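You operate a simulated robot arm through the tools that you are given. There is no shell and no other tool. Be economical: measure what you need, move in short steps, check, and stop when the job is done.

The job below is to be done with a simulated robot arm. You get a single attempt, and the scene is never put back.

TASK
Brush the black board clean and set up the grey card under the magnifier.
Fine: brush back on its mat; card on the board, grip away from the frame; magnifier on the card, lamp on.
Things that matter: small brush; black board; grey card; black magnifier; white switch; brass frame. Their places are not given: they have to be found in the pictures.

Only the result counts: the job must be done as asked and must still hold three seconds after the hand-in. Knocking over, shifting, dropping, spilling or breaking anything else fails it.

THE ROBOT
A 7-joint arm with a two-finger parallel gripper, fixed in place. Base frame: the origin is at the foot of the arm, x ahead of it, y to its left, z up; the work surface is at about z = 86.3. Readings come in cm, rad, newtons and seconds.
With the tool pointing down near the work surface it reaches from about 24 to 68 cm from the base axis. Its first joint turns from -1.152 to 1.152 rad. Payload 2.4 kg.
The tool frame sits at the grasp point between the pads (the TCP): z along the fingers, y along the line on which they close. The tips reach 3 cm beyond it. Largest opening 9.4 cm; finger width 2.8, thickness 1; the body of the gripper, 5 by 9.6 cm, starts 5.5 cm behind the TCP.
Orientation is told as [roll, pitch, yaw] about the base's x, y, z axes, in that order, counted from this pose: with the fingers straight down and closing along the base's y, the tool's x points along the base's -x, its y along +y and its z along -z.

THE INTERFACE
- The arm moves only by the tool apply_moves. Its argument "series" is a list of rows, each a list of 7 numbers: the shift along the base's x, y, z in units of 400 mm (1.0 is 400 mm), then the turn, a rotation vector about the base's x, y, z in units of 180 degrees (1.0 is 180 degrees), then the gripper command, from -1 (shut) to 1 (fully open), values between in proportion. In form: [[x, y, z, ax, ay, az, gripper], ...]. A call has 1 to 8 rows; each row is the pose to reach, as a shift and turn from the pose commanded when the call began. A call with a number of a shift or a turn outside -1 to 1 is refused whole. A row lasts 0.2 s, in which the tool goes at most 5 cm and 0.15 rad; a call with a longer step from one row to the next is refused whole, and so is a gripper value outside its range. A pose out of reach is approached as far as the arm can. The call stops where the force on the tool passes 70 N (or 10 N more than at its start, if that is more) or the arm is blocked; 0.2 s more then pass. Each finger travels about 15.3 cm/s and halts on what it meets, pressing with about 25 N; the grip force reading is that of the motor and also rises with nothing between the fingers. The clock runs only during rows and for 0.2 s after the last one: add rows that repeat a pose to give the fingers time. It gives the time, the measured TCP pose, the force on the tool (base axes), the opening and the grip force at its end, in the units of the frame above (readings bear some noise).
- Cameras (640 x 400 px; columns grow to the right, rows downward): "scene" is fixed at [3.73, 47.1, 145.19]; the picture's right is [-0.86, -0.52, 0.00], its down [-0.32, 0.52, -0.79] and it looks along [0.41, -0.68, -0.61] (base axes); focal length 317 px, centre (320, 200). "wrist" rides on the gripper at [7.6, 1.4, -10.2] in the tool frame; the picture's right is [-0.18, 0.98, 0.00], its down [-0.75, -0.14, -0.64] and it looks along [-0.63, -0.12, 0.77] (tool axes); focal length 243 px, centre (320, 200).
- get_image(camera): a new picture of that camera. It takes no simulated time.
- point_at(camera, pixels): for up to 12 pixels [column, row] of the newest picture of that camera ("zoom" is the newest enlarged one), the place [x, y, z] in the base frame of the surface seen there, good to about 0.2 cm, but the place of the scene camera against the robot may be out by one fixed shift of up to 2.5 cm in any direction. It takes no simulated time.
- inspect(camera, box): a new picture of the part [left, top, right, bottom] of that camera's present view, enlarged. It takes no simulated time.
- hand_in(): hands the job in; it is judged then, once.

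Keep the steps short. Do not move on a guess: measure, check each grasp and each placing, and mend mistakes. In all there are 80 turns and 46 pictures (those below and enlarged ones count). Leave the gripper open and the arm clear of the work at the hand-in unless told otherwise, and finish with a single line.

The tools are called after ">>>" by a JSON object that holds its "fn" and its "kwargs". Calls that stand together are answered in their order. apply_moves: Moves the arm, as the interface text tells. Its arguments: {"type":"object","properties":{"series":{"type":"array"}},"required":["series"]} The other tools are called the same way: get_image (camera) takes a picture; point_at (camera, pixels) gives the place of the surface under pixels of a picture; inspect (camera, box) takes an enlarged picture of a part of a camera's view; hand_in () hands the job in.

At the start:

```text
time_s: 0.0
position: [41.99, 9.07, 121.57]
orientation: [0.001, -0.001, 0.0]
force: [-0.2, 0.4, 0.4]
width: 9.39
gripper_force: 0.0
```

scene: 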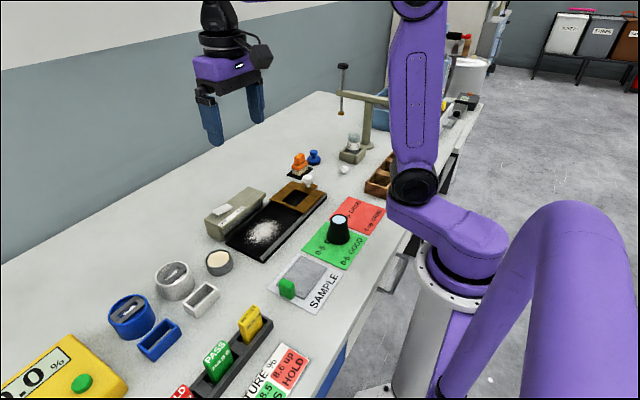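
wrist: 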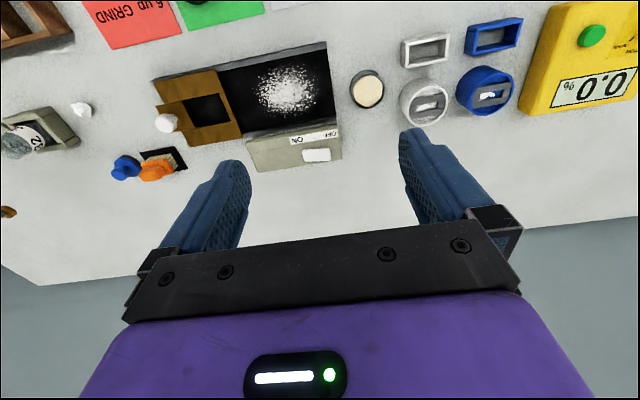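

I see the board with white powder near scene (265,230), a brass frame at (297,195), and a small orange item at (300,160). I'll enlarge these areas first.

>>> {"fn": "inspect", "kwargs": {"camera": "scene", "box": [190, 130, 390, 255]}}

>>> {"fn": "inspect", "kwargs": {"camera": "wrist", "box": [90, 0, 410, 200]}}

>>> {"fn": "inspect", "kwargs": {"camera": "scene", "box": [90, 220, 350, 400]}}

```text
3.20 times, centred on (290, 192) of scene
```

zoom: 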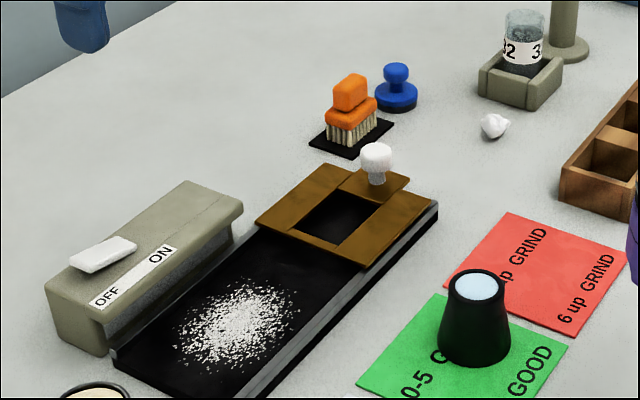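

```text
2.00 times, centred on (250, 100) of wrist
```

zoom: 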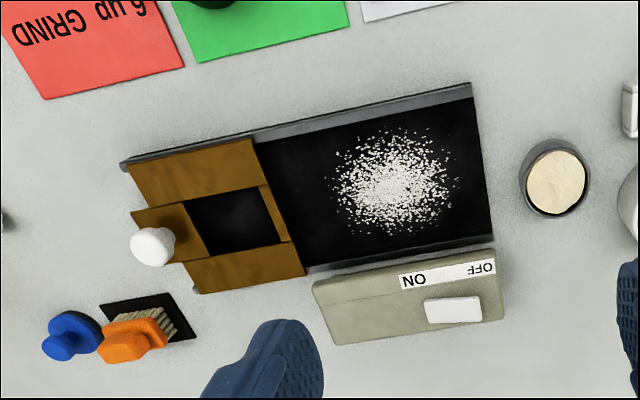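

```text
2.22 times, centred on (220, 310) of scene
```

zoom: 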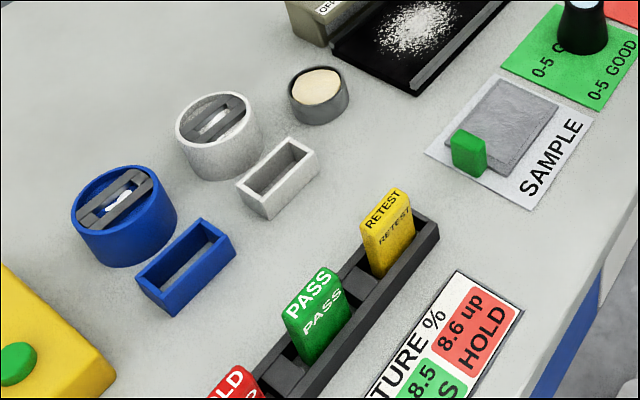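

The white switch sits at OFF on the lamp box. The grey card with the green grip lies on "SAMPLE". I'll measure with the wrist camera, since it has no fixed offset.

>>> {"fn": "point_at", "kwargs": {"camera": "wrist", "pixels": [[155, 84], [326, 42], [337, 122], [186, 147], [222, 90], [290, 90], [317, 155], [270, 155], [167, 122], [157, 170], [165, 150], [290, 142]]}}

>>> {"fn": "get_image", "kwargs": {"camera": "scene"}}

>>> {"fn": "point_at", "kwargs": {"camera": "scene", "pixels": [[300, 157], [300, 168], [312, 176], [289, 174], [308, 179], [265, 232], [287, 284], [292, 291], [306, 280], [342, 219], [229, 212], [338, 240]]}}

```text
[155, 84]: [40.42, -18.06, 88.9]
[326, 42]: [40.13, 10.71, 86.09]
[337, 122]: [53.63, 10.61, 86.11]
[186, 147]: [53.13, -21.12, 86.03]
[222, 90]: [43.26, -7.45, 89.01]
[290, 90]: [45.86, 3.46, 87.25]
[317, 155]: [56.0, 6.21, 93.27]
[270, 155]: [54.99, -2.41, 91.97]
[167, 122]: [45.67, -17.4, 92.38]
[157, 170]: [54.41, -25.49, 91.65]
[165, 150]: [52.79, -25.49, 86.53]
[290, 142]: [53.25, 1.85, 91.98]
```

```text
40 pictures are left
```

scene: 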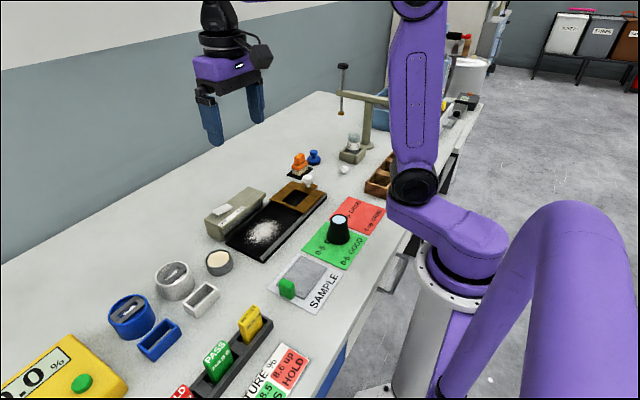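

```text
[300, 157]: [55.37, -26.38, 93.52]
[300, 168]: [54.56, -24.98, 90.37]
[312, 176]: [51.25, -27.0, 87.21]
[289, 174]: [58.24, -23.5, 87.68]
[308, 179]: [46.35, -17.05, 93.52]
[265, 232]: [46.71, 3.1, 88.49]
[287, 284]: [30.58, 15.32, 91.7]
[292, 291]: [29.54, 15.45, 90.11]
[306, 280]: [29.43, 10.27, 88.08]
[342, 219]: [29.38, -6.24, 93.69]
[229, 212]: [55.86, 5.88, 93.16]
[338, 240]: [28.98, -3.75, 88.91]
```

The brush is near (54.5, -25.3). A tall stand is beyond it, so I'll check its position before moving there.

>>> {"fn": "point_at", "kwargs": {"camera": "scene", "pixels": [[343, 68], [341, 108], [367, 100], [366, 140], [378, 98], [353, 140], [314, 153], [344, 169], [380, 185], [351, 94]]}}

```text
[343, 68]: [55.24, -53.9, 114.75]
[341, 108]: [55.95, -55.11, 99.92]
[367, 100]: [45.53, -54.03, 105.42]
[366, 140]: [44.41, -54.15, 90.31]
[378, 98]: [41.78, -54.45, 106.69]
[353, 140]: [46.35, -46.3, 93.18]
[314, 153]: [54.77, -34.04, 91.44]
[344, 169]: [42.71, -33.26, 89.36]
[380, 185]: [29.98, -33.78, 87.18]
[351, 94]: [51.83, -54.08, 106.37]
```

The stand is at y≈-54, well clear. Moving high over the brush now.

>>> {"fn": "apply_moves", "kwargs": {"series": [[0.039, -0.107, 0, 0, 0, 0, 1], [0.078, -0.215, 0, 0, 0, 0, 1], [0.117, -0.322, 0, 0, 0, 0, 1], [0.156, -0.43, 0, 0, 0, 0, 1], [0.195, -0.537, 0, 0, 0, 0, 1], [0.234, -0.645, 0, 0, 0, 0, 1], [0.273, -0.752, 0, 0, 0, 0, 1], [0.3125, -0.86, 0, 0, 0, 0, 1]]}}

>>> {"fn": "apply_moves", "kwargs": {"series": [[0, 0, -0.1, 0, 0, 0, 1], [0, 0, -0.2, 0, 0, 0, 1], [0, 0, -0.3, 0, 0, 0, 1], [0, 0, -0.38, 0, 0, 0, 1], [0, 0, -0.38, 0, 0, 0, 1]]}}

>>> {"fn": "get_image", "kwargs": {"camera": "wrist"}}

```text
time_s: 1.8
position: [54.55, -25.08, 121.69]
orientation: [0.001, 0.001, 0.002]
force: [0.2, 0.3, 1.2]
width: 9.41
gripper_force: 0.0
```

```text
time_s: 3.0
position: [54.54, -25.34, 106.34]
orientation: [-0.002, 0.001, 0.001]
force: [0.1, -0.4, -0.1]
width: 9.4
gripper_force: 0.1
```

```text
39 pictures are left
```

wrist: 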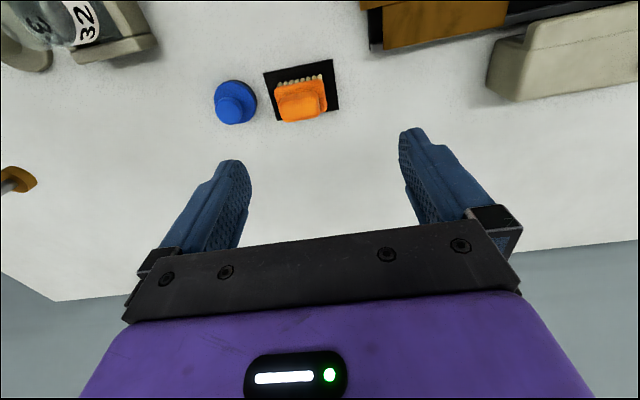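

>>> {"fn": "inspect", "kwargs": {"camera": "wrist", "box": [200, 50, 360, 150]}}

>>> {"fn": "point_at", "kwargs": {"camera": "wrist", "pixels": [[265, 73], [332, 60], [338, 108], [276, 121], [300, 106], [278, 95], [324, 82], [328, 109], [282, 118], [250, 100], [300, 82], [302, 115]]}}

```text
4.00 times, centred on (280, 100) of wrist
```

zoom: 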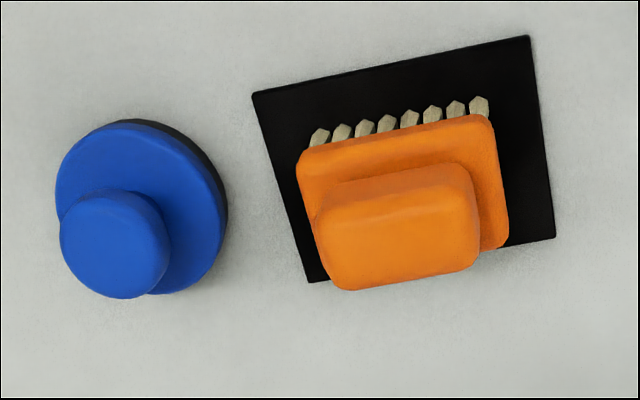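

```text
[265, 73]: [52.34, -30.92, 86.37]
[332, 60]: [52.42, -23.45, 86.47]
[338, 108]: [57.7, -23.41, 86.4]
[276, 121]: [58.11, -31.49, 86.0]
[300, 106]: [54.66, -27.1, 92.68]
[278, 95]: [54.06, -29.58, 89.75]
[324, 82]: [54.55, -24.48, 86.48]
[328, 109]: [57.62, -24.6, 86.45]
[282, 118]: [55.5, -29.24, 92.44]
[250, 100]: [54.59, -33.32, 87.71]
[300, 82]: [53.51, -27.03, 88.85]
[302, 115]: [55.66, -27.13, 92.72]
```

The brush is axis-aligned, about 5 cm long in y, with its handle near (55.1, -27.2) and its top at z≈92.7. The mat centre is (55.1, -27.3). I'll turn the hand -90° so it closes across the narrow handle and stays clear of the blue knob.

>>> {"fn": "apply_moves", "kwargs": {"series": [[0.004, -0.012, 0, 0, 0, -0.0455, 1], [0.008, -0.024, 0, 0, 0, -0.091, 1], [0.014, -0.046, 0, 0, 0, -0.1365, 1], [0.014, -0.046, 0, 0, 0, -0.182, 1], [0.014, -0.046, 0, 0, 0, -0.2275, 1], [0.014, -0.046, 0, 0, 0, -0.273, 1], [0.014, -0.046, 0, 0, 0, -0.3185, 1], [0.014, -0.046, 0, 0, 0, -0.364, 1]]}}

>>> {"fn": "apply_moves", "kwargs": {"series": [[0, 0, 0, 0, 0, -0.0455, 0.5], [0, 0, 0, 0, 0, -0.091, 0.1], [0, 0, 0, 0, 0, -0.136, 0.1], [0, 0, -0.08, 0, 0, -0.136, 0.1], [0, 0, -0.16, 0, 0, -0.136, 0.1], [0, 0, -0.16, 0, 0, -0.136, 0.1]]}}

>>> {"fn": "get_image", "kwargs": {"camera": "wrist"}}

```text
time_s: 4.8
position: [55.14, -27.01, 106.49]
orientation: [0.0, 0.0, -1.144]
force: [0.2, -0.1, -0.3]
width: 9.4
gripper_force: 0.1
```

```text
time_s: 6.2
position: [55.22, -27.25, 100.05]
orientation: [0.0, 0.0, -1.572]
force: [-0.2, 0.3, -0.2]
width: 5.16
gripper_force: 0.0
```

```text
37 pictures are left
```

wrist: 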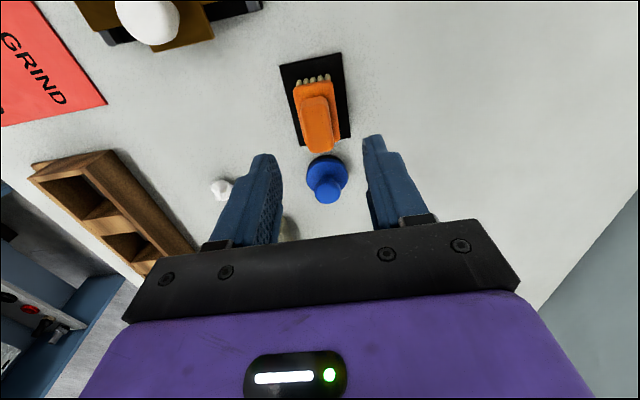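

>>> {"fn": "point_at", "kwargs": {"camera": "wrist", "pixels": [[315, 100], [308, 125], [334, 120], [320, 145], [320, 120], [300, 120], [342, 115], [281, 66], [341, 54], [325, 193]]}}

```text
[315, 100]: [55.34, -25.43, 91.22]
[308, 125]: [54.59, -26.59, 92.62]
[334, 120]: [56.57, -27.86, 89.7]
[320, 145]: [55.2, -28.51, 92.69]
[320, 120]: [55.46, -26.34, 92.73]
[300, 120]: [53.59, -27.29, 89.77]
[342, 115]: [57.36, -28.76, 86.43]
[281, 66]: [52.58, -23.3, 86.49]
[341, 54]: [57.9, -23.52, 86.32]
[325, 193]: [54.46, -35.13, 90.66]
```

The handle is centred at (55.2, -27.1) and the flange top is at 89.75. I'll lower to TCP z≈93.1 and close.

>>> {"fn": "apply_moves", "kwargs": {"series": [[0, 0.003, -0.06, 0, 0, 0, 0.1], [0, 0.003, -0.12, 0, 0, 0, 0.1], [0, 0.003, -0.172, 0, 0, 0, 0.1], [0, 0.003, -0.172, 0, 0, 0, -1], [0, 0.003, -0.172, 0, 0, 0, -1], [0, 0.003, -0.172, 0, 0, 0, -1]]}}

>>> {"fn": "get_image", "kwargs": {"camera": "scene"}}

```text
time_s: 7.6
position: [55.22, -27.13, 93.1]
orientation: [0.001, -0.001, -1.569]
force: [0.1, 0.5, -0.8]
width: 2.15
gripper_force: 25.1
```

```text
36 pictures are left
```

scene: 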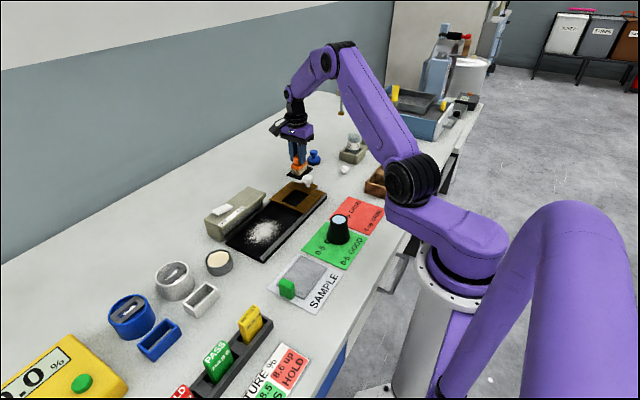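

I have a firm grip at 2.15 cm, and the bristles are 6.6 cm below the TCP. Lifting now, then over the board while turning back to yaw 0.

>>> {"fn": "apply_moves", "kwargs": {"series": [[0, 0, 0.1, 0, 0, 0, -1], [0, 0, 0.2, 0, 0, 0, -1], [0, 0, 0.3, 0, 0, 0, -1], [-0.02, 0.08, 0.3, 0, 0, 0.0455, -1], [-0.04, 0.16, 0.3, 0, 0, 0.091, -1], [-0.06, 0.24, 0.3, 0, 0, 0.1365, -1], [-0.08, 0.32, 0.3, 0, 0, 0.182, -1], [-0.1, 0.4, 0.3, 0, 0, 0.2275, -1]]}}

>>> {"fn": "apply_moves", "kwargs": {"series": [[-0.02, 0.08, 0, 0, 0, 0.0455, -1], [-0.04, 0.16, 0, 0, 0, 0.091, -1], [-0.06, 0.24, 0, 0, 0, 0.1365, -1], [-0.08, 0.28, 0, 0, 0, 0.182, -1], [-0.1, 0.28, 0, 0, 0, 0.2275, -1], [-0.1, 0.28, 0, 0, 0, 0.2725, -1], [-0.1, 0.28, 0, 0, 0, 0.2725, -1]]}}

>>> {"fn": "get_image", "kwargs": {"camera": "wrist"}}

```text
time_s: 9.4
position: [51.19, -11.01, 105.19]
orientation: [0.0, -0.002, -0.852]
force: [-0.7, 0.2, -1.4]
width: 2.14
gripper_force: 24.8
```

```text
time_s: 11.0
position: [47.18, 0.35, 105.12]
orientation: [0.001, 0.0, 0.003]
force: [-0.3, 0.2, -0.8]
width: 2.11
gripper_force: 24.7
```

```text
35 pictures are left
```

wrist: 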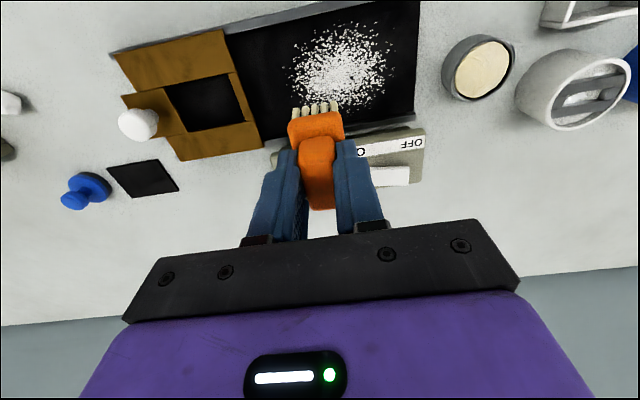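

The brush's long side now runs along x. Measuring the board surface, rims, powder extent and frame edge.

>>> {"fn": "inspect", "kwargs": {"camera": "wrist", "box": [220, 0, 440, 138]}}

>>> {"fn": "point_at", "kwargs": {"camera": "wrist", "pixels": [[290, 70], [392, 65], [345, 22], [350, 105], [225, 34], [232, 28], [250, 80], [270, 100], [418, 40], [405, 110], [405, 122], [280, 20]]}}

>>> {"fn": "point_at", "kwargs": {"camera": "zoom", "pixels": [[560, 330], [560, 345], [560, 355], [100, 75], [90, 60], [320, 15], [320, 30], [575, 150], [400, 380], [250, 200], [480, 200]]}}

```text
2.90 times, centred on (330, 69) of wrist
```

zoom: 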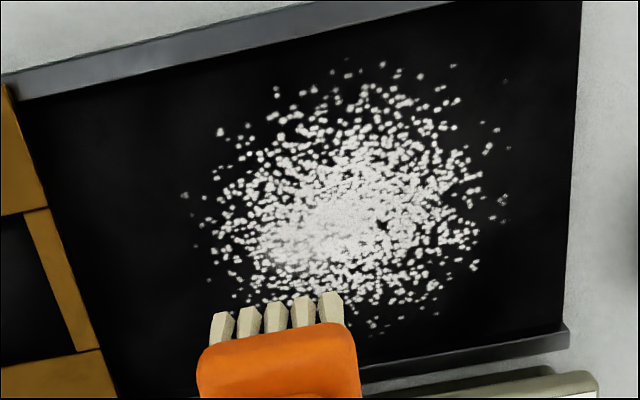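

```text
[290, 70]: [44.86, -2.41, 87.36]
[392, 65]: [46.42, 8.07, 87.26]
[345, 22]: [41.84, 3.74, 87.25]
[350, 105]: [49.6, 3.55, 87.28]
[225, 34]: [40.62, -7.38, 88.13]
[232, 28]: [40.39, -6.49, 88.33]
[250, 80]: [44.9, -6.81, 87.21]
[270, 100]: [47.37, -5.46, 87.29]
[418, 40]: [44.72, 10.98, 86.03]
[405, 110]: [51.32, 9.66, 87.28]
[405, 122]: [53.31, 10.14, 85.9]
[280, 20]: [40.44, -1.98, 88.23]
```

```text
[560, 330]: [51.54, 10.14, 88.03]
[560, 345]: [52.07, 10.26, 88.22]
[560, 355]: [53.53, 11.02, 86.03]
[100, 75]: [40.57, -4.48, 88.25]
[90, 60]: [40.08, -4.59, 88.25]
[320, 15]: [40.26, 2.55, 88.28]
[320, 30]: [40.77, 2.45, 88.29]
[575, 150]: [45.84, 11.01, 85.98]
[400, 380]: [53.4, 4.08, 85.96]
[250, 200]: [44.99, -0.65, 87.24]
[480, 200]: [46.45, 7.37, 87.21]
```

The board surface is z 87.25 with rims at x≈41 and 52, and the +y end is open at y≈10.5. The powder spans x 41.7–50.5, y -2.5–8.2. Bristles touch at TCP z≈93.9, so I'll do the first stroke at x≈43.9 towards +y.

>>> {"fn": "apply_moves", "kwargs": {"series": [[-0.04, -0.058, -0.06, 0, 0, 0, -1], [-0.081, -0.116, -0.14, 0, 0, 0, -1], [-0.081, -0.116, -0.22, 0, 0, 0, -1], [-0.081, -0.116, -0.26, 0, 0, 0, -1], [-0.081, -0.116, -0.278, 0, 0, 0, -1], [-0.081, -0.116, -0.278, 0, 0, 0, -1]]}}

>>> {"fn": "get_image", "kwargs": {"camera": "wrist"}}

```text
time_s: 12.4
position: [43.97, -4.34, 94.07]
orientation: [0.0, 0.0, 0.001]
force: [-0.9, -0.4, -0.8]
width: 2.1
gripper_force: 24.8
```

```text
33 pictures are left
```

wrist: 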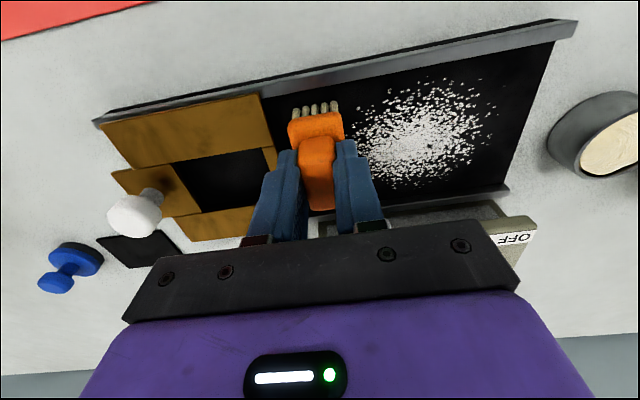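

>>> {"fn": "apply_moves", "kwargs": {"series": [[0, 0, -0.005, 0, 0, 0, -1], [0, 0.05, -0.005, 0, 0, 0, -1], [0, 0.1, -0.005, 0, 0, 0, -1], [0, 0.15, -0.005, 0, 0, 0, -1], [0, 0.2, -0.005, 0, 0, 0, -1], [0, 0.25, -0.005, 0, 0, 0, -1], [0, 0.3, -0.005, 0, 0, 0, -1], [0, 0.32, -0.005, 0, 0, 0, -1]]}}

>>> {"fn": "get_image", "kwargs": {"camera": "scene"}}

```text
time_s: 14.2
position: [43.81, 8.43, 93.93]
orientation: [0.0, -0.003, 0.001]
force: [0.0, -7.6, 24.9]
width: 2.12
gripper_force: 25.5
```

```text
32 pictures are left
```

scene: 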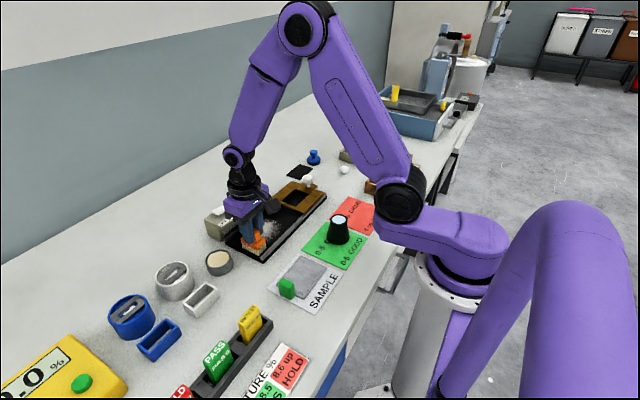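

Contact is firm at 25 N. I'll lift a little, move back, and see what the stroke did.

>>> {"fn": "apply_moves", "kwargs": {"series": [[0, 0, 0.06, 0, 0, 0, -1], [0.03, -0.1, 0.06, 0, 0, 0, -1], [0.062, -0.2, 0.06, 0, 0, 0, -1], [0.062, -0.32, 0.06, 0, 0, 0, -1], [0.062, -0.32, 0.06, 0, 0, 0, -1]]}}

>>> {"fn": "get_image", "kwargs": {"camera": "wrist"}}

```text
time_s: 15.4
position: [46.17, -4.51, 96.12]
orientation: [0.002, 0.0, 0.002]
force: [0.1, -0.1, -0.8]
width: 2.14
gripper_force: 25.1
```

```text
31 pictures are left
```

wrist: 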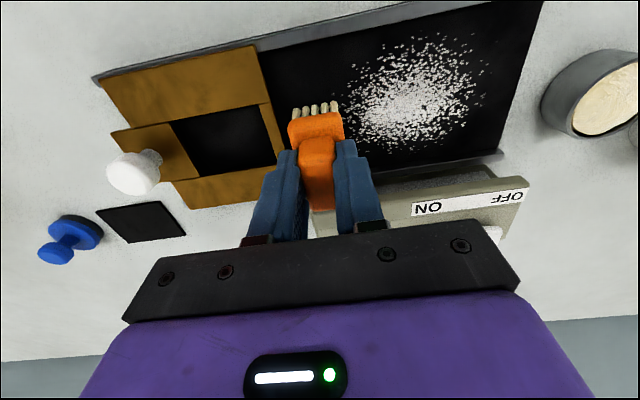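

>>> {"fn": "inspect", "kwargs": {"camera": "wrist", "box": [290, 0, 530, 150]}}

>>> {"fn": "point_at", "kwargs": {"camera": "zoom", "pixels": [[380, 90], [490, 160], [330, 50], [150, 240], [250, 330], [480, 60]]}}

```text
2.67 times, centred on (410, 75) of wrist
```

zoom: 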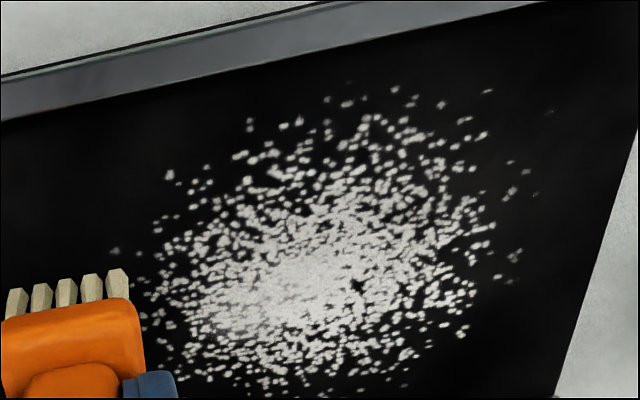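

```text
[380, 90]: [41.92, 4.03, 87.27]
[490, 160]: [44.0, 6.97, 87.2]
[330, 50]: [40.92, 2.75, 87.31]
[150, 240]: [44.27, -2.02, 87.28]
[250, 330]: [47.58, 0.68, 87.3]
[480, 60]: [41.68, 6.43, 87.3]
```

The pattern hasn't changed, so that stroke was probably too far from the centre (≈46, 3). I'll run back and forth strokes through the centre.

>>> {"fn": "apply_moves", "kwargs": {"series": [[0, 0, -0.055, 0, 0, 0, -1], [0, 0.06, -0.055, 0, 0, 0, -1], [0, 0.12, -0.055, 0, 0, 0, -1], [0, 0.18, -0.055, 0, 0, 0, -1], [0, 0.24, -0.055, 0, 0, 0, -1], [0, 0.3, -0.055, 0, 0, 0, -1], [0, 0.34, -0.055, 0, 0, 0, -1], [0, 0.34, 0.0, 0, 0, 0, -1]]}}

>>> {"fn": "apply_moves", "kwargs": {"series": [[0.03, -0.1, 0, 0, 0, 0, -1], [0.06, -0.2, 0, 0, 0, 0, -1], [0.06, -0.32, 0, 0, 0, 0, -1], [0.06, -0.34, 0, 0, 0, 0, -1], [0.06, -0.34, 0, 0, 0, 0, -1]]}}

>>> {"fn": "inspect", "kwargs": {"camera": "wrist", "box": [290, 0, 530, 150]}}

```text
time_s: 17.2
position: [46.16, 9.35, 96.27]
orientation: [0.0, 0.001, -0.001]
force: [0.0, -0.8, -0.8]
width: 2.14
gripper_force: 25.4
```

```text
time_s: 18.4
position: [48.86, -4.53, 96.27]
orientation: [0.0, -0.001, 0.001]
force: [-0.4, -0.8, -0.9]
width: 2.13
gripper_force: 25.3
```

```text
2.67 times, centred on (410, 75) of wrist
```

zoom: 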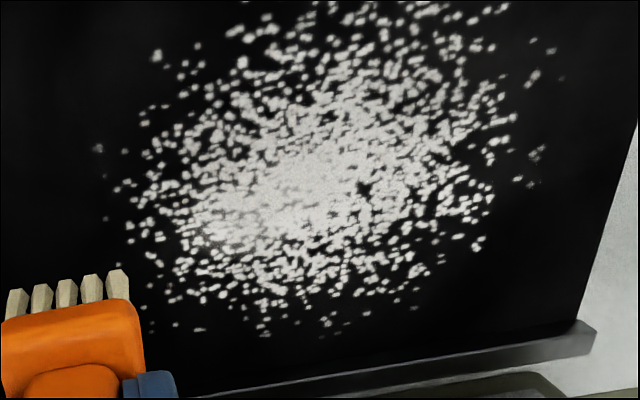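

Still no change. I'll do the third lane at x≈48.8 and read the contact force while still down.

>>> {"fn": "apply_moves", "kwargs": {"series": [[0, 0, -0.058, 0, 0, 0, -1], [0, 0.06, -0.058, 0, 0, 0, -1], [0, 0.12, -0.058, 0, 0, 0, -1], [0, 0.18, -0.058, 0, 0, 0, -1], [0, 0.24, -0.058, 0, 0, 0, -1], [0, 0.3, -0.058, 0, 0, 0, -1], [0, 0.34, -0.058, 0, 0, 0, -1]]}}

>>> {"fn": "inspect", "kwargs": {"camera": "wrist", "box": [200, 0, 440, 150]}}

```text
time_s: 18.8
position: [48.88, -4.48, 94.74]
orientation: [-0.003, -0.01, 0.0]
force: [-0.5, 0.7, 14.5]
width: 2.15
gripper_force: 25.1
stopped in row 2: the force on the tool passed its limit (the readings are from after the stop); the commanded pose is now the measured one
```

```text
2.67 times, centred on (320, 75) of wrist
```

zoom: 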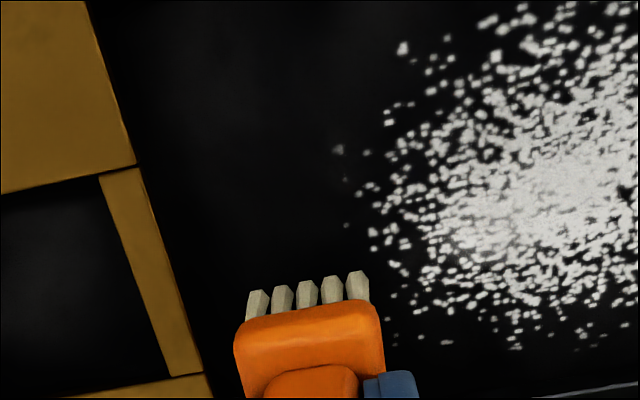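

It stopped on the far rim, because the brush end overlapped it at x≈51.4. I'll raise, shift to x≈48.2 and repeat.

>>> {"fn": "apply_moves", "kwargs": {"series": [[0, 0, 0.03, 0, 0, 0, -1], [-0.018, 0, 0.03, 0, 0, 0, -1], [-0.018, 0, 0.0, 0, 0, 0, -1], [-0.018, 0, -0.018, 0, 0, 0, -1], [-0.018, 0, -0.018, 0, 0, 0, -1]]}}

```text
time_s: 20.0
position: [48.0, -4.37, 93.92]
orientation: [0.002, -0.005, 0.001]
force: [0.5, -0.2, -0.7]
width: 2.15
gripper_force: 25.2
```

No contact yet at 93.92. I'll press 0.2 cm lower and stroke.

>>> {"fn": "apply_moves", "kwargs": {"series": [[0, 0, -0.005, 0, 0, 0, -1], [0, 0.05, -0.005, 0, 0, 0, -1], [0, 0.1, -0.005, 0, 0, 0, -1], [0, 0.15, -0.005, 0, 0, 0, -1], [0, 0.2, -0.005, 0, 0, 0, -1], [0, 0.25, -0.005, 0, 0, 0, -1], [0, 0.3, -0.005, 0, 0, 0, -1], [0, 0.34, -0.005, 0, 0, 0, -1]]}}

>>> {"fn": "get_image", "kwargs": {"camera": "wrist"}}

```text
time_s: 21.8
position: [47.84, 9.06, 93.8]
orientation: [0.001, -0.002, 0.001]
force: [0.0, -6.9, 24.1]
width: 2.14
gripper_force: 24.5
```

```text
27 pictures are left
```

wrist: 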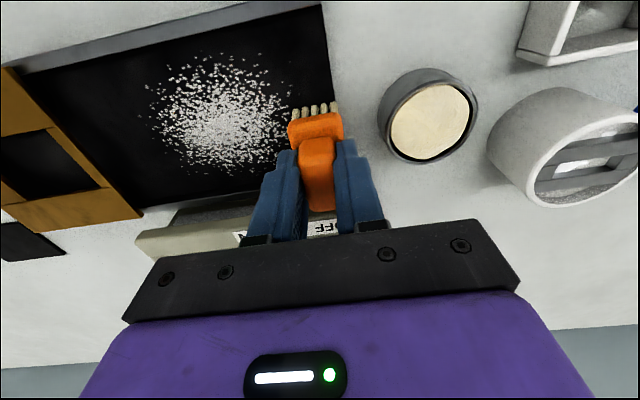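

Real contact this time, but the earlier centre stroke was about 0.2 cm higher and probably didn't touch. I'll stroke back through the centre, x≈46, pressed down.

>>> {"fn": "apply_moves", "kwargs": {"series": [[-0.045, 0, 0, 0, 0, 0, -1], [-0.045, -0.05, 0, 0, 0, 0, -1], [-0.045, -0.1, 0, 0, 0, 0, -1], [-0.045, -0.15, 0, 0, 0, 0, -1], [-0.045, -0.2, 0, 0, 0, 0, -1], [-0.045, -0.25, 0, 0, 0, 0, -1], [-0.045, -0.3, 0, 0, 0, 0, -1], [-0.045, -0.335, 0, 0, 0, 0, -1]]}}

>>> {"fn": "get_image", "kwargs": {"camera": "wrist"}}

```text
time_s: 23.6
position: [46.3, -4.32, 93.79]
orientation: [-0.001, -0.007, 0.0]
force: [-0.1, 10.5, 36.5]
width: 2.16
gripper_force: 25.0
```

```text
26 pictures are left
```

wrist: 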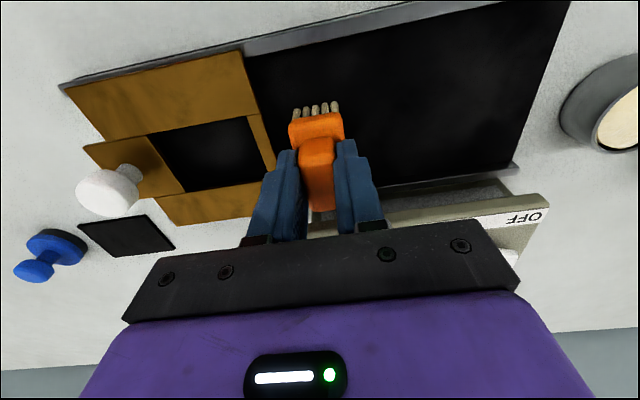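

The board is clean. Lifting, then carrying the brush back to its mat with the -90° turn.

>>> {"fn": "apply_moves", "kwargs": {"series": [[0, 0, 0.1, 0, 0, 0, -1], [0, 0, 0.2, 0, 0, 0, -1], [0, 0, 0.3, 0, 0, 0, -1], [0.03, -0.06, 0.3, 0, 0, -0.0455, -1], [0.06, -0.14, 0.3, 0, 0, -0.091, -1], [0.09, -0.22, 0.3, 0, 0, -0.1365, -1], [0.12, -0.3, 0.3, 0, 0, -0.182, -1], [0.15, -0.38, 0.3, 0, 0, -0.2275, -1]]}}

>>> {"fn": "apply_moves", "kwargs": {"series": [[0.02, -0.05, 0, 0, 0, -0.0455, -1], [0.04, -0.1, 0, 0, 0, -0.091, -1], [0.06, -0.15, 0, 0, 0, -0.1365, -1], [0.073, -0.19, 0, 0, 0, -0.182, -1], [0.073, -0.19, 0, 0, 0, -0.2275, -1], [0.073, -0.19, 0, 0, 0, -0.2725, -1], [0.073, -0.19, 0, 0, 0, -0.2725, -1]]}}

>>> {"fn": "get_image", "kwargs": {"camera": "wrist"}}

```text
time_s: 25.4
position: [52.44, -19.27, 105.74]
orientation: [0.001, -0.005, -0.719]
force: [0.2, 0.0, -1.8]
width: 2.16
gripper_force: 25.5
```

```text
time_s: 27.0
position: [55.24, -27.08, 105.76]
orientation: [-0.001, -0.005, -1.574]
force: [1.0, 0.2, -1.2]
width: 2.14
gripper_force: 25.3
```

```text
25 pictures are left
```

wrist: 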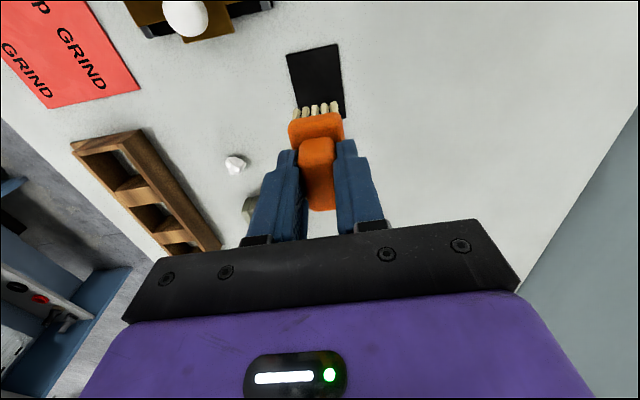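

Directly above the mat. Lowering 12.6 cm and checking the contact before I release.

>>> {"fn": "apply_moves", "kwargs": {"series": [[0, 0, -0.1, 0, 0, 0, -1], [0, 0, -0.2, 0, 0, 0, -1], [0, 0, -0.28, 0, 0, 0, -1], [0, 0, -0.307, 0, 0, 0, -1], [0, 0, -0.315, 0, 0, 0, -1], [0, 0, -0.315, 0, 0, 0, -1]]}}

```text
time_s: 28.4
position: [55.31, -27.2, 93.16]
orientation: [0.0, -0.006, -1.571]
force: [-0.6, -0.5, -1.3]
width: 2.12
gripper_force: 24.7
```

>>> {"fn": "apply_moves", "kwargs": {"series": [[0, 0, -0.004, 0, 0, 0, -1], [0, 0, -0.004, 0, 0, 0, -0.2], [0, 0, -0.004, 0, 0, 0, 0.0], [0, 0, -0.004, 0, 0, 0, 0.0], [0, 0, 0.06, 0, 0, 0, 0.0], [0, 0, 0.16, 0, 0, 0, 0.0], [0, 0, 0.26, 0, 0, 0, 0.0], [0, 0, 0.36, 0, 0, 0, 0.5]]}}

>>> {"fn": "get_image", "kwargs": {"camera": "wrist"}}

```text
time_s: 30.2
position: [55.5, -27.23, 107.35]
orientation: [-0.001, -0.005, -1.571]
force: [0.6, -0.1, -0.5]
width: 7.07
gripper_force: 0.1
```

```text
24 pictures are left
```

wrist: 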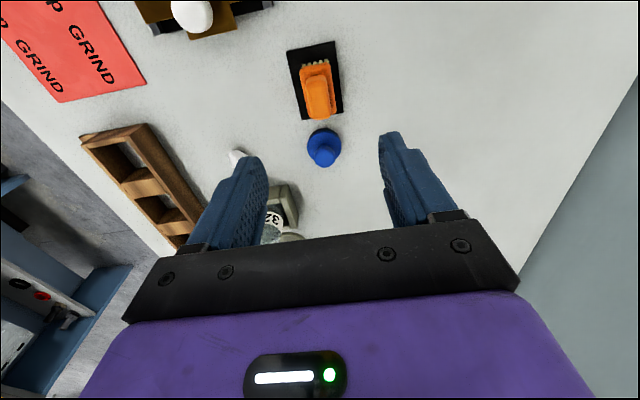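

The brush is standing on its mat. Next is the card, near (30, 13). Travelling high while turning back to yaw 0.

>>> {"fn": "apply_moves", "kwargs": {"series": [[-0.055, 0.085, 0.03, 0, 0, 0.0455, 1], [-0.11, 0.17, 0.06, 0, 0, 0.091, 1], [-0.165, 0.255, 0.09, 0, 0, 0.1365, 1], [-0.22, 0.34, 0.12, 0, 0, 0.182, 1], [-0.275, 0.425, 0.15, 0, 0, 0.2275, 1], [-0.33, 0.51, 0.18, 0, 0, 0.273, 1], [-0.385, 0.595, 0.2, 0, 0, 0.3185, 1], [-0.44, 0.68, 0.2, 0, 0, 0.364, 1]]}}

>>> {"fn": "apply_moves", "kwargs": {"series": [[-0.055, 0.085, 0, 0, 0, 0.0455, 1], [-0.11, 0.17, 0, 0, 0, 0.091, 1], [-0.165, 0.255, 0, 0, 0, 0.136, 1], [-0.185, 0.3, 0, 0, 0, 0.136, 1], [-0.185, 0.3, 0, 0, 0, 0.136, 1]]}}

>>> {"fn": "get_image", "kwargs": {"camera": "wrist"}}

```text
time_s: 32.0
position: [37.53, 0.26, 115.78]
orientation: [-0.001, -0.005, -0.424]
force: [-1.2, 0.2, 0.6]
width: 9.41
gripper_force: 0.1
```

```text
time_s: 33.2
position: [30.03, 12.06, 115.66]
orientation: [-0.001, -0.005, 0.001]
force: [-0.5, -0.3, -0.1]
width: 9.41
gripper_force: 0.1
```

```text
23 pictures are left
```

wrist: 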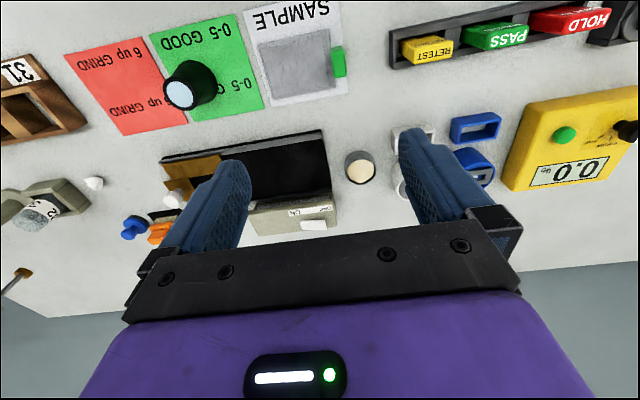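

The card's green grip is already on the +y side, away from the frame, so the orientation can stay. Measuring.

>>> {"fn": "inspect", "kwargs": {"camera": "wrist", "box": [230, 0, 390, 110]}}

>>> {"fn": "point_at", "kwargs": {"camera": "zoom", "pixels": [[125, 170], [395, 115], [420, 345], [175, 385], [425, 190], [455, 190], [425, 295], [455, 300], [440, 245], [300, 250], [405, 200], [440, 200]]}}

>>> {"fn": "point_at", "kwargs": {"camera": "wrist", "pixels": [[177, 93], [178, 78], [165, 92], [192, 92], [213, 70], [190, 62], [200, 104], [210, 95], [325, 134], [313, 224]]}}

```text
3.64 times, centred on (310, 55) of wrist
```

zoom: 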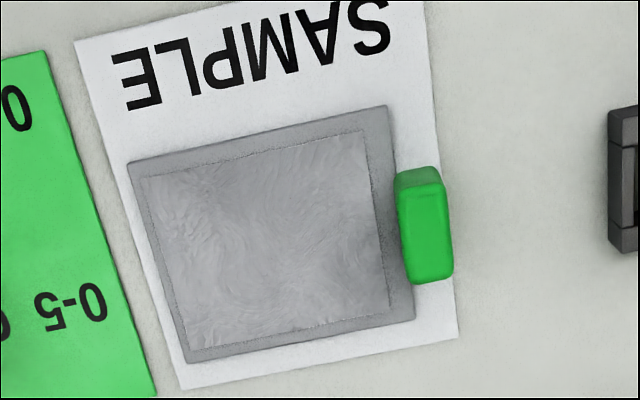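

```text
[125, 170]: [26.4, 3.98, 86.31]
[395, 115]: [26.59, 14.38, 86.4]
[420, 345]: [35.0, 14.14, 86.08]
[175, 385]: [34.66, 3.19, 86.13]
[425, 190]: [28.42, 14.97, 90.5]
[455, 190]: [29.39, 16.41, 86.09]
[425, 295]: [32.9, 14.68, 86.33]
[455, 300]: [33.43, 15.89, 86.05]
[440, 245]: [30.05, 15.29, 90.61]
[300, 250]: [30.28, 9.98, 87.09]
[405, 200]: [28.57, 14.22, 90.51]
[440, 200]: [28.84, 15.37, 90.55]
```

```text
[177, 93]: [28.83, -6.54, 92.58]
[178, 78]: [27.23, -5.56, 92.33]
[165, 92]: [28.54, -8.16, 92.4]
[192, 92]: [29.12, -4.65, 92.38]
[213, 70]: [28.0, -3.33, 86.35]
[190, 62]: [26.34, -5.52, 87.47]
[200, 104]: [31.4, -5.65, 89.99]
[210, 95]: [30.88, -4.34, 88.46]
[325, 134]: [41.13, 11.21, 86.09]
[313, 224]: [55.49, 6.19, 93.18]
```

The tab is at about x 28.4–31.2, y 14.2–15.6, with its top at z 90.55; the card top is 87.05. Going down to z≈97.5 above it with the fingers partly open.

>>> {"fn": "apply_moves", "kwargs": {"series": [[-0.002, 0.035, -0.1, 0, 0, 0, 0.5], [-0.002, 0.071, -0.2, 0, 0, 0, -0.15], [-0.002, 0.071, -0.3, 0, 0, 0, -0.15], [-0.002, 0.071, -0.4, 0, 0, 0, -0.15], [-0.002, 0.071, -0.454, 0, 0, 0, -0.15], [-0.002, 0.071, -0.454, 0, 0, 0, -0.15]]}}

>>> {"fn": "get_image", "kwargs": {"camera": "wrist"}}

>>> {"fn": "point_at", "kwargs": {"camera": "wrist", "pixels": [[320, 90], [310, 95], [330, 95], [320, 110], [300, 90], [340, 100]]}}

```text
time_s: 34.6
position: [30.18, 14.9, 97.34]
orientation: [0.0, -0.006, -0.002]
force: [0.4, -0.4, -0.4]
width: 4.01
gripper_force: 0.1
```

```text
21 pictures are left
```

wrist: 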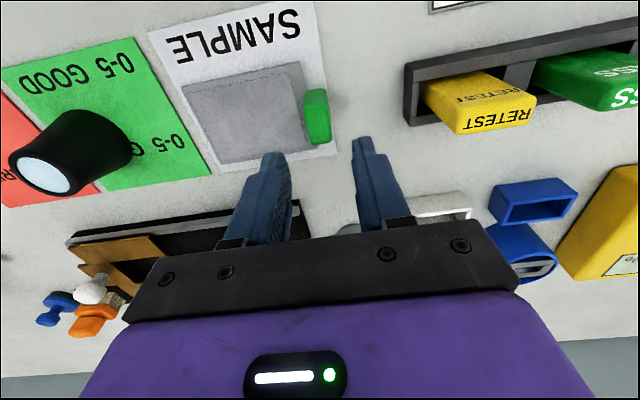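

```text
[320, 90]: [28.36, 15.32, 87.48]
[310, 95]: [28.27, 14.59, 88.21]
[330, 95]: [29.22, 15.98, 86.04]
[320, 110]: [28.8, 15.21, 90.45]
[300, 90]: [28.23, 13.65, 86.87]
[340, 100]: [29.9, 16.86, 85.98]
```

>>> {"fn": "point_at", "kwargs": {"camera": "wrist", "pixels": [[310, 120], [316, 130], [320, 142], [328, 125], [330, 138], [312, 139], [183, 88], [299, 63], [303, 69], [224, 163], [306, 148], [187, 92]]}}

```text
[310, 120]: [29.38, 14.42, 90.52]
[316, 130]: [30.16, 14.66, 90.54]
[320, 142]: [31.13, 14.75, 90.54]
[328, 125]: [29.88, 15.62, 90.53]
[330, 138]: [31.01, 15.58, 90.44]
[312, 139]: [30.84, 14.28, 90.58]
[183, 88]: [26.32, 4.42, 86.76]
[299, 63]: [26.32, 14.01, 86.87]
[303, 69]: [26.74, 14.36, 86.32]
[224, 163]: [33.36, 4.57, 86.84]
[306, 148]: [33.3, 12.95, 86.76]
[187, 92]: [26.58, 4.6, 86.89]
```

The tab centre (29.9, 14.95) matches the hand. Lowering to z≈90.4 and gripping.

>>> {"fn": "apply_moves", "kwargs": {"series": [[-0.003, 0, -0.08, 0, 0, 0, -0.15], [-0.003, 0, -0.15, 0, 0, 0, -0.15], [-0.003, 0, -0.173, 0, 0, 0, -0.15], [-0.003, 0, -0.173, 0, 0, 0, -1], [-0.003, 0, -0.173, 0, 0, 0, -1], [-0.003, 0, -0.173, 0, 0, 0, -1]]}}

>>> {"fn": "apply_moves", "kwargs": {"series": [[0, 0, 0.02, 0, 0, 0, -1], [0, 0, 0.08, 0, 0, 0, -1], [0, 0, 0.16, 0, 0, 0, -1], [0, 0, 0.16, 0, 0, 0, -1]]}}

>>> {"fn": "get_image", "kwargs": {"camera": "wrist"}}

```text
time_s: 36.0
position: [30.04, 14.97, 90.48]
orientation: [-0.001, -0.006, 0.001]
force: [0.3, 0.4, -0.5]
width: 2.18
gripper_force: 25.2
```

```text
time_s: 37.0
position: [30.03, 14.91, 97.12]
orientation: [-0.004, -0.006, 0.001]
force: [0.3, -0.6, -0.6]
width: 2.16
gripper_force: 24.9
```

```text
20 pictures are left
```

wrist: 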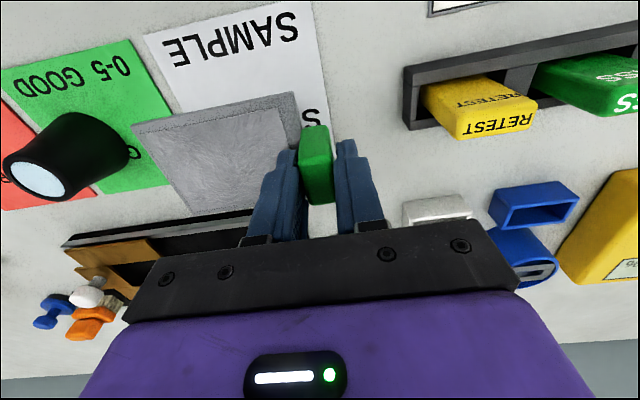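

The card is held level by its tab. Carrying it over the board to TCP (46.3, 7.8), which puts the card centre near (46.3, 2.2).

>>> {"fn": "apply_moves", "kwargs": {"series": [[0, 0, 0.08, 0, 0, 0, -1], [0.08, -0.035, 0.1, 0, 0, 0, -1], [0.16, -0.07, 0.1, 0, 0, 0, -1], [0.24, -0.105, 0.1, 0, 0, 0, -1], [0.32, -0.14, 0.1, 0, 0, 0, -1], [0.407, -0.178, 0.1, 0, 0, 0, -1], [0.407, -0.178, 0.0, 0, 0, 0, -1], [0.407, -0.178, 0.0, 0, 0, 0, -1]]}}

>>> {"fn": "get_image", "kwargs": {"camera": "wrist"}}

>>> {"fn": "point_at", "kwargs": {"camera": "wrist", "pixels": [[140, 125], [200, 110], [260, 100], [220, 180]]}}

```text
time_s: 38.8
position: [46.34, 7.92, 96.64]
orientation: [0.0, -0.005, 0.0]
force: [-0.4, 0.7, -1.0]
width: 2.2
gripper_force: 25.2
```

```text
19 pictures are left
```

wrist: 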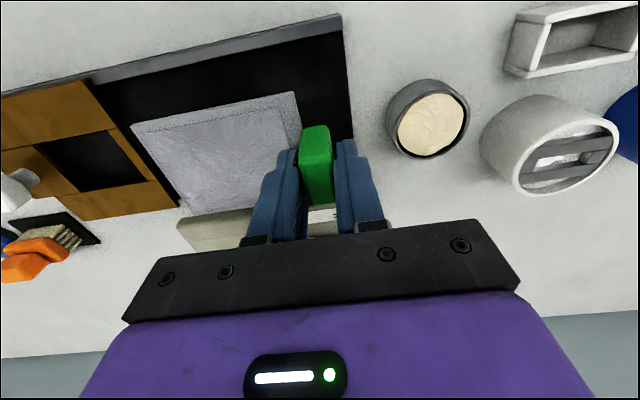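

```text
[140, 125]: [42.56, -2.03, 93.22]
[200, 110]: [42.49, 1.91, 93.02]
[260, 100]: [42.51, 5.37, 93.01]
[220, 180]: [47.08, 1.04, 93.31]
```

The card is level, with its top about 3.5 cm below the TCP. Lowering to z≈91.45 and watching the force.

>>> {"fn": "apply_moves", "kwargs": {"series": [[0, 0, -0.06, 0, 0, 0, -1], [0, 0, -0.11, 0, 0, 0, -1], [0, 0, -0.126, 0, 0, 0, -1], [0, 0, -0.13, 0, 0, 0, -1], [0, 0, -0.13, 0, 0, 0, -1]]}}

```text
time_s: 40.0
position: [46.42, 7.93, 91.68]
orientation: [-0.001, -0.006, -0.001]
force: [0.2, 0.7, -0.3]
width: 2.16
gripper_force: 24.8
```

>>> {"fn": "apply_moves", "kwargs": {"series": [[0, 0, -0.004, 0, 0, 0, -1], [0, 0, -0.008, 0, 0, 0, -1], [0, 0, -0.008, 0, 0, 0, -1]]}}

```text
time_s: 40.8
position: [46.34, 7.91, 91.35]
orientation: [-0.001, -0.007, 0.001]
force: [-1.8, -2.3, 13.5]
width: 2.15
gripper_force: 25.3
```

13.5 N upward: the card is on the board. Releasing and rising.

>>> {"fn": "apply_moves", "kwargs": {"series": [[0, 0, 0.002, 0, 0, 0, -0.3], [0, 0, 0.002, 0, 0, 0, -0.1], [0, 0, 0.002, 0, 0, 0, -0.1], [0, 0, 0.06, 0, 0, 0, -0.1], [0, 0, 0.16, 0, 0, 0, -0.1], [0, 0, 0.28, 0, 0, 0, -0.1], [0, 0, 0.4, 0, 0, 0, -0.1]]}}

>>> {"fn": "get_image", "kwargs": {"camera": "wrist"}}

```text
time_s: 42.4
position: [46.25, 7.92, 107.53]
orientation: [-0.001, -0.004, -0.001]
force: [-0.1, -0.1, 0.6]
width: 4.25
gripper_force: 0.0
```

```text
18 pictures are left
```

wrist: 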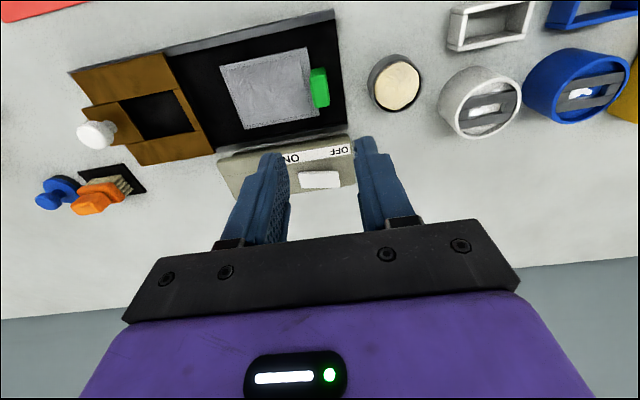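

The card lies flat on the board with the tab on the +y side. Measuring the card and looking at the switch closely.

>>> {"fn": "point_at", "kwargs": {"camera": "wrist", "pixels": [[222, 67], [308, 49], [316, 112], [246, 127], [270, 88], [302, 175], [338, 175], [338, 186], [303, 187], [320, 181], [235, 175], [270, 175]]}}

>>> {"fn": "inspect", "kwargs": {"camera": "wrist", "box": [210, 110, 370, 210]}}

>>> {"fn": "inspect", "kwargs": {"camera": "scene", "box": [190, 170, 350, 270]}}

```text
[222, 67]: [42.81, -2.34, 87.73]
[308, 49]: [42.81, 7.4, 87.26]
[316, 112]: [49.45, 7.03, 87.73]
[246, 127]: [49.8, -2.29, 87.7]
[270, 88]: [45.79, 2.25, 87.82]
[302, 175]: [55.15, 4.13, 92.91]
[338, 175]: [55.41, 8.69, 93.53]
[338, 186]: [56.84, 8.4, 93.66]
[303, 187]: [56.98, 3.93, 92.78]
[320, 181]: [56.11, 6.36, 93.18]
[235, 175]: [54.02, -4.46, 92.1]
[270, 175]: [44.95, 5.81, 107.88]
```

```text
4.00 times, centred on (290, 160) of wrist
```

zoom: 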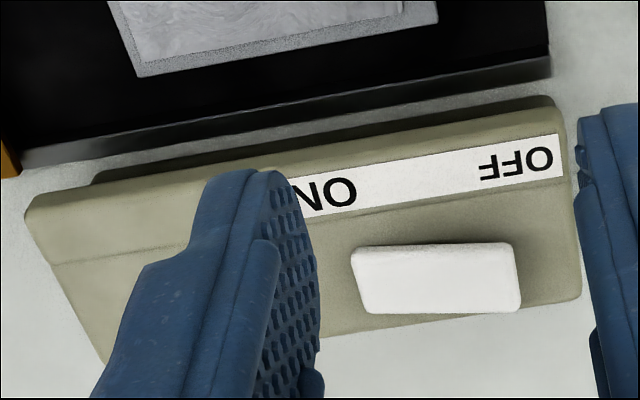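

```text
4.00 times, centred on (270, 220) of scene
```

zoom: 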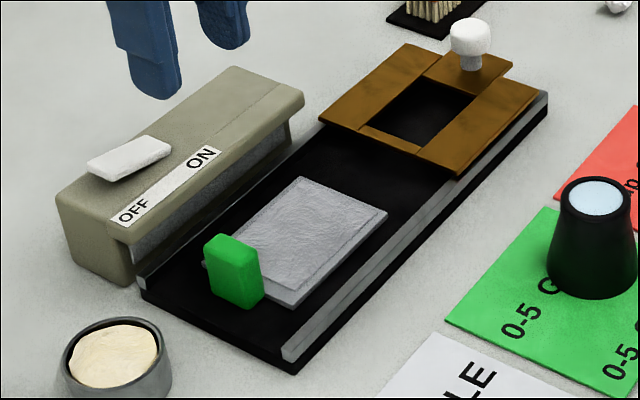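

The card spans x 42.7–49.9, y -2.4–7.2, centre (46.3, 2.3). The switch looks like a rocker tilted up at its OFF end, and I'll test it later. Next is the magnifier, near (28.8, -6.5).

>>> {"fn": "apply_moves", "kwargs": {"series": [[-0.075, -0.06, 0, 0, 0, 0, 0.5], [-0.15, -0.12, 0, 0, 0, 0, 1], [-0.225, -0.18, 0, 0, 0, 0, 1], [-0.3, -0.24, 0, 0, 0, 0, 1], [-0.375, -0.3, 0, 0, 0, 0, 1], [-0.436, -0.36, 0, 0, 0, 0, 1], [-0.436, -0.36, 0, 0, 0, 0, 1]]}}

>>> {"fn": "get_image", "kwargs": {"camera": "wrist"}}

```text
time_s: 44.0
position: [28.69, -6.47, 107.31]
orientation: [-0.001, -0.005, 0.001]
force: [-0.1, 0.2, -0.5]
width: 9.4
gripper_force: 0.0
```

```text
15 pictures are left
```

wrist: 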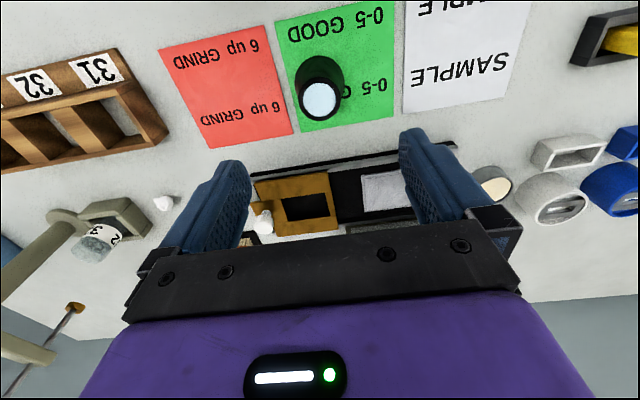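

>>> {"fn": "inspect", "kwargs": {"camera": "wrist", "box": [270, 40, 370, 130]}}

>>> {"fn": "point_at", "kwargs": {"camera": "wrist", "pixels": [[303, 100], [337, 98], [320, 84], [320, 115], [320, 99], [297, 72], [343, 68], [318, 58], [300, 90], [341, 90]]}}

```text
4.44 times, centred on (320, 85) of wrist
```

zoom: 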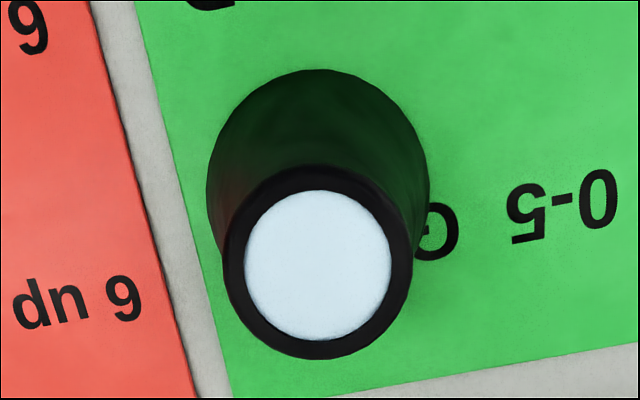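

```text
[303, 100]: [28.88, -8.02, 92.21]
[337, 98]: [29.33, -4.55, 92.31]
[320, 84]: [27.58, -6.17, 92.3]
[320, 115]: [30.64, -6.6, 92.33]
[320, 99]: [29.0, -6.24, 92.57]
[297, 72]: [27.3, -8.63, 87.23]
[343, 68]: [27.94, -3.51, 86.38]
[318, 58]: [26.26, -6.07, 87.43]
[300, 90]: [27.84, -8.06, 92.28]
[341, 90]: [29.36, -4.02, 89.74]
```

The magnifier top is centred at (29.05, -6.3), top z 92.3. Lowering to z≈90.8 and gripping.

>>> {"fn": "apply_moves", "kwargs": {"series": [[0.009, 0.005, -0.1, 0, 0, 0, 1], [0.009, 0.005, -0.2, 0, 0, 0, 1], [0.009, 0.005, -0.3, 0, 0, 0, 1], [0.009, 0.005, -0.38, 0, 0, 0, 1], [0.009, 0.005, -0.413, 0, 0, 0, 1], [0.009, 0.005, -0.413, 0, 0, 0, 0], [0.009, 0.005, -0.413, 0, 0, 0, -1], [0.009, 0.005, -0.413, 0, 0, 0, -1]]}}

>>> {"fn": "apply_moves", "kwargs": {"series": [[0, 0, 0, 0, 0, 0, -1], [0, 0, 0.03, 0, 0, 0, -1], [0, 0, 0.1, 0, 0, 0, -1], [0, 0, 0.2, 0, 0, 0, -1], [0, 0, 0.2, 0, 0, 0, -1]]}}

>>> {"fn": "get_image", "kwargs": {"camera": "wrist"}}

```text
time_s: 45.8
position: [29.19, -6.45, 90.8]
orientation: [0.001, -0.007, 0.0]
force: [-0.6, -0.2, 0.1]
width: 5.41
gripper_force: 25.0
```

```text
time_s: 47.0
position: [28.99, -6.24, 98.85]
orientation: [0.0, -0.004, 0.0]
force: [0.2, 0.0, -0.9]
width: 5.42
gripper_force: 24.4
```

```text
13 pictures are left
```

wrist: 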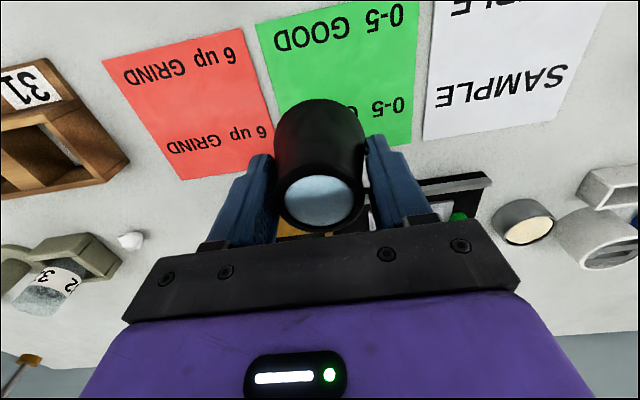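

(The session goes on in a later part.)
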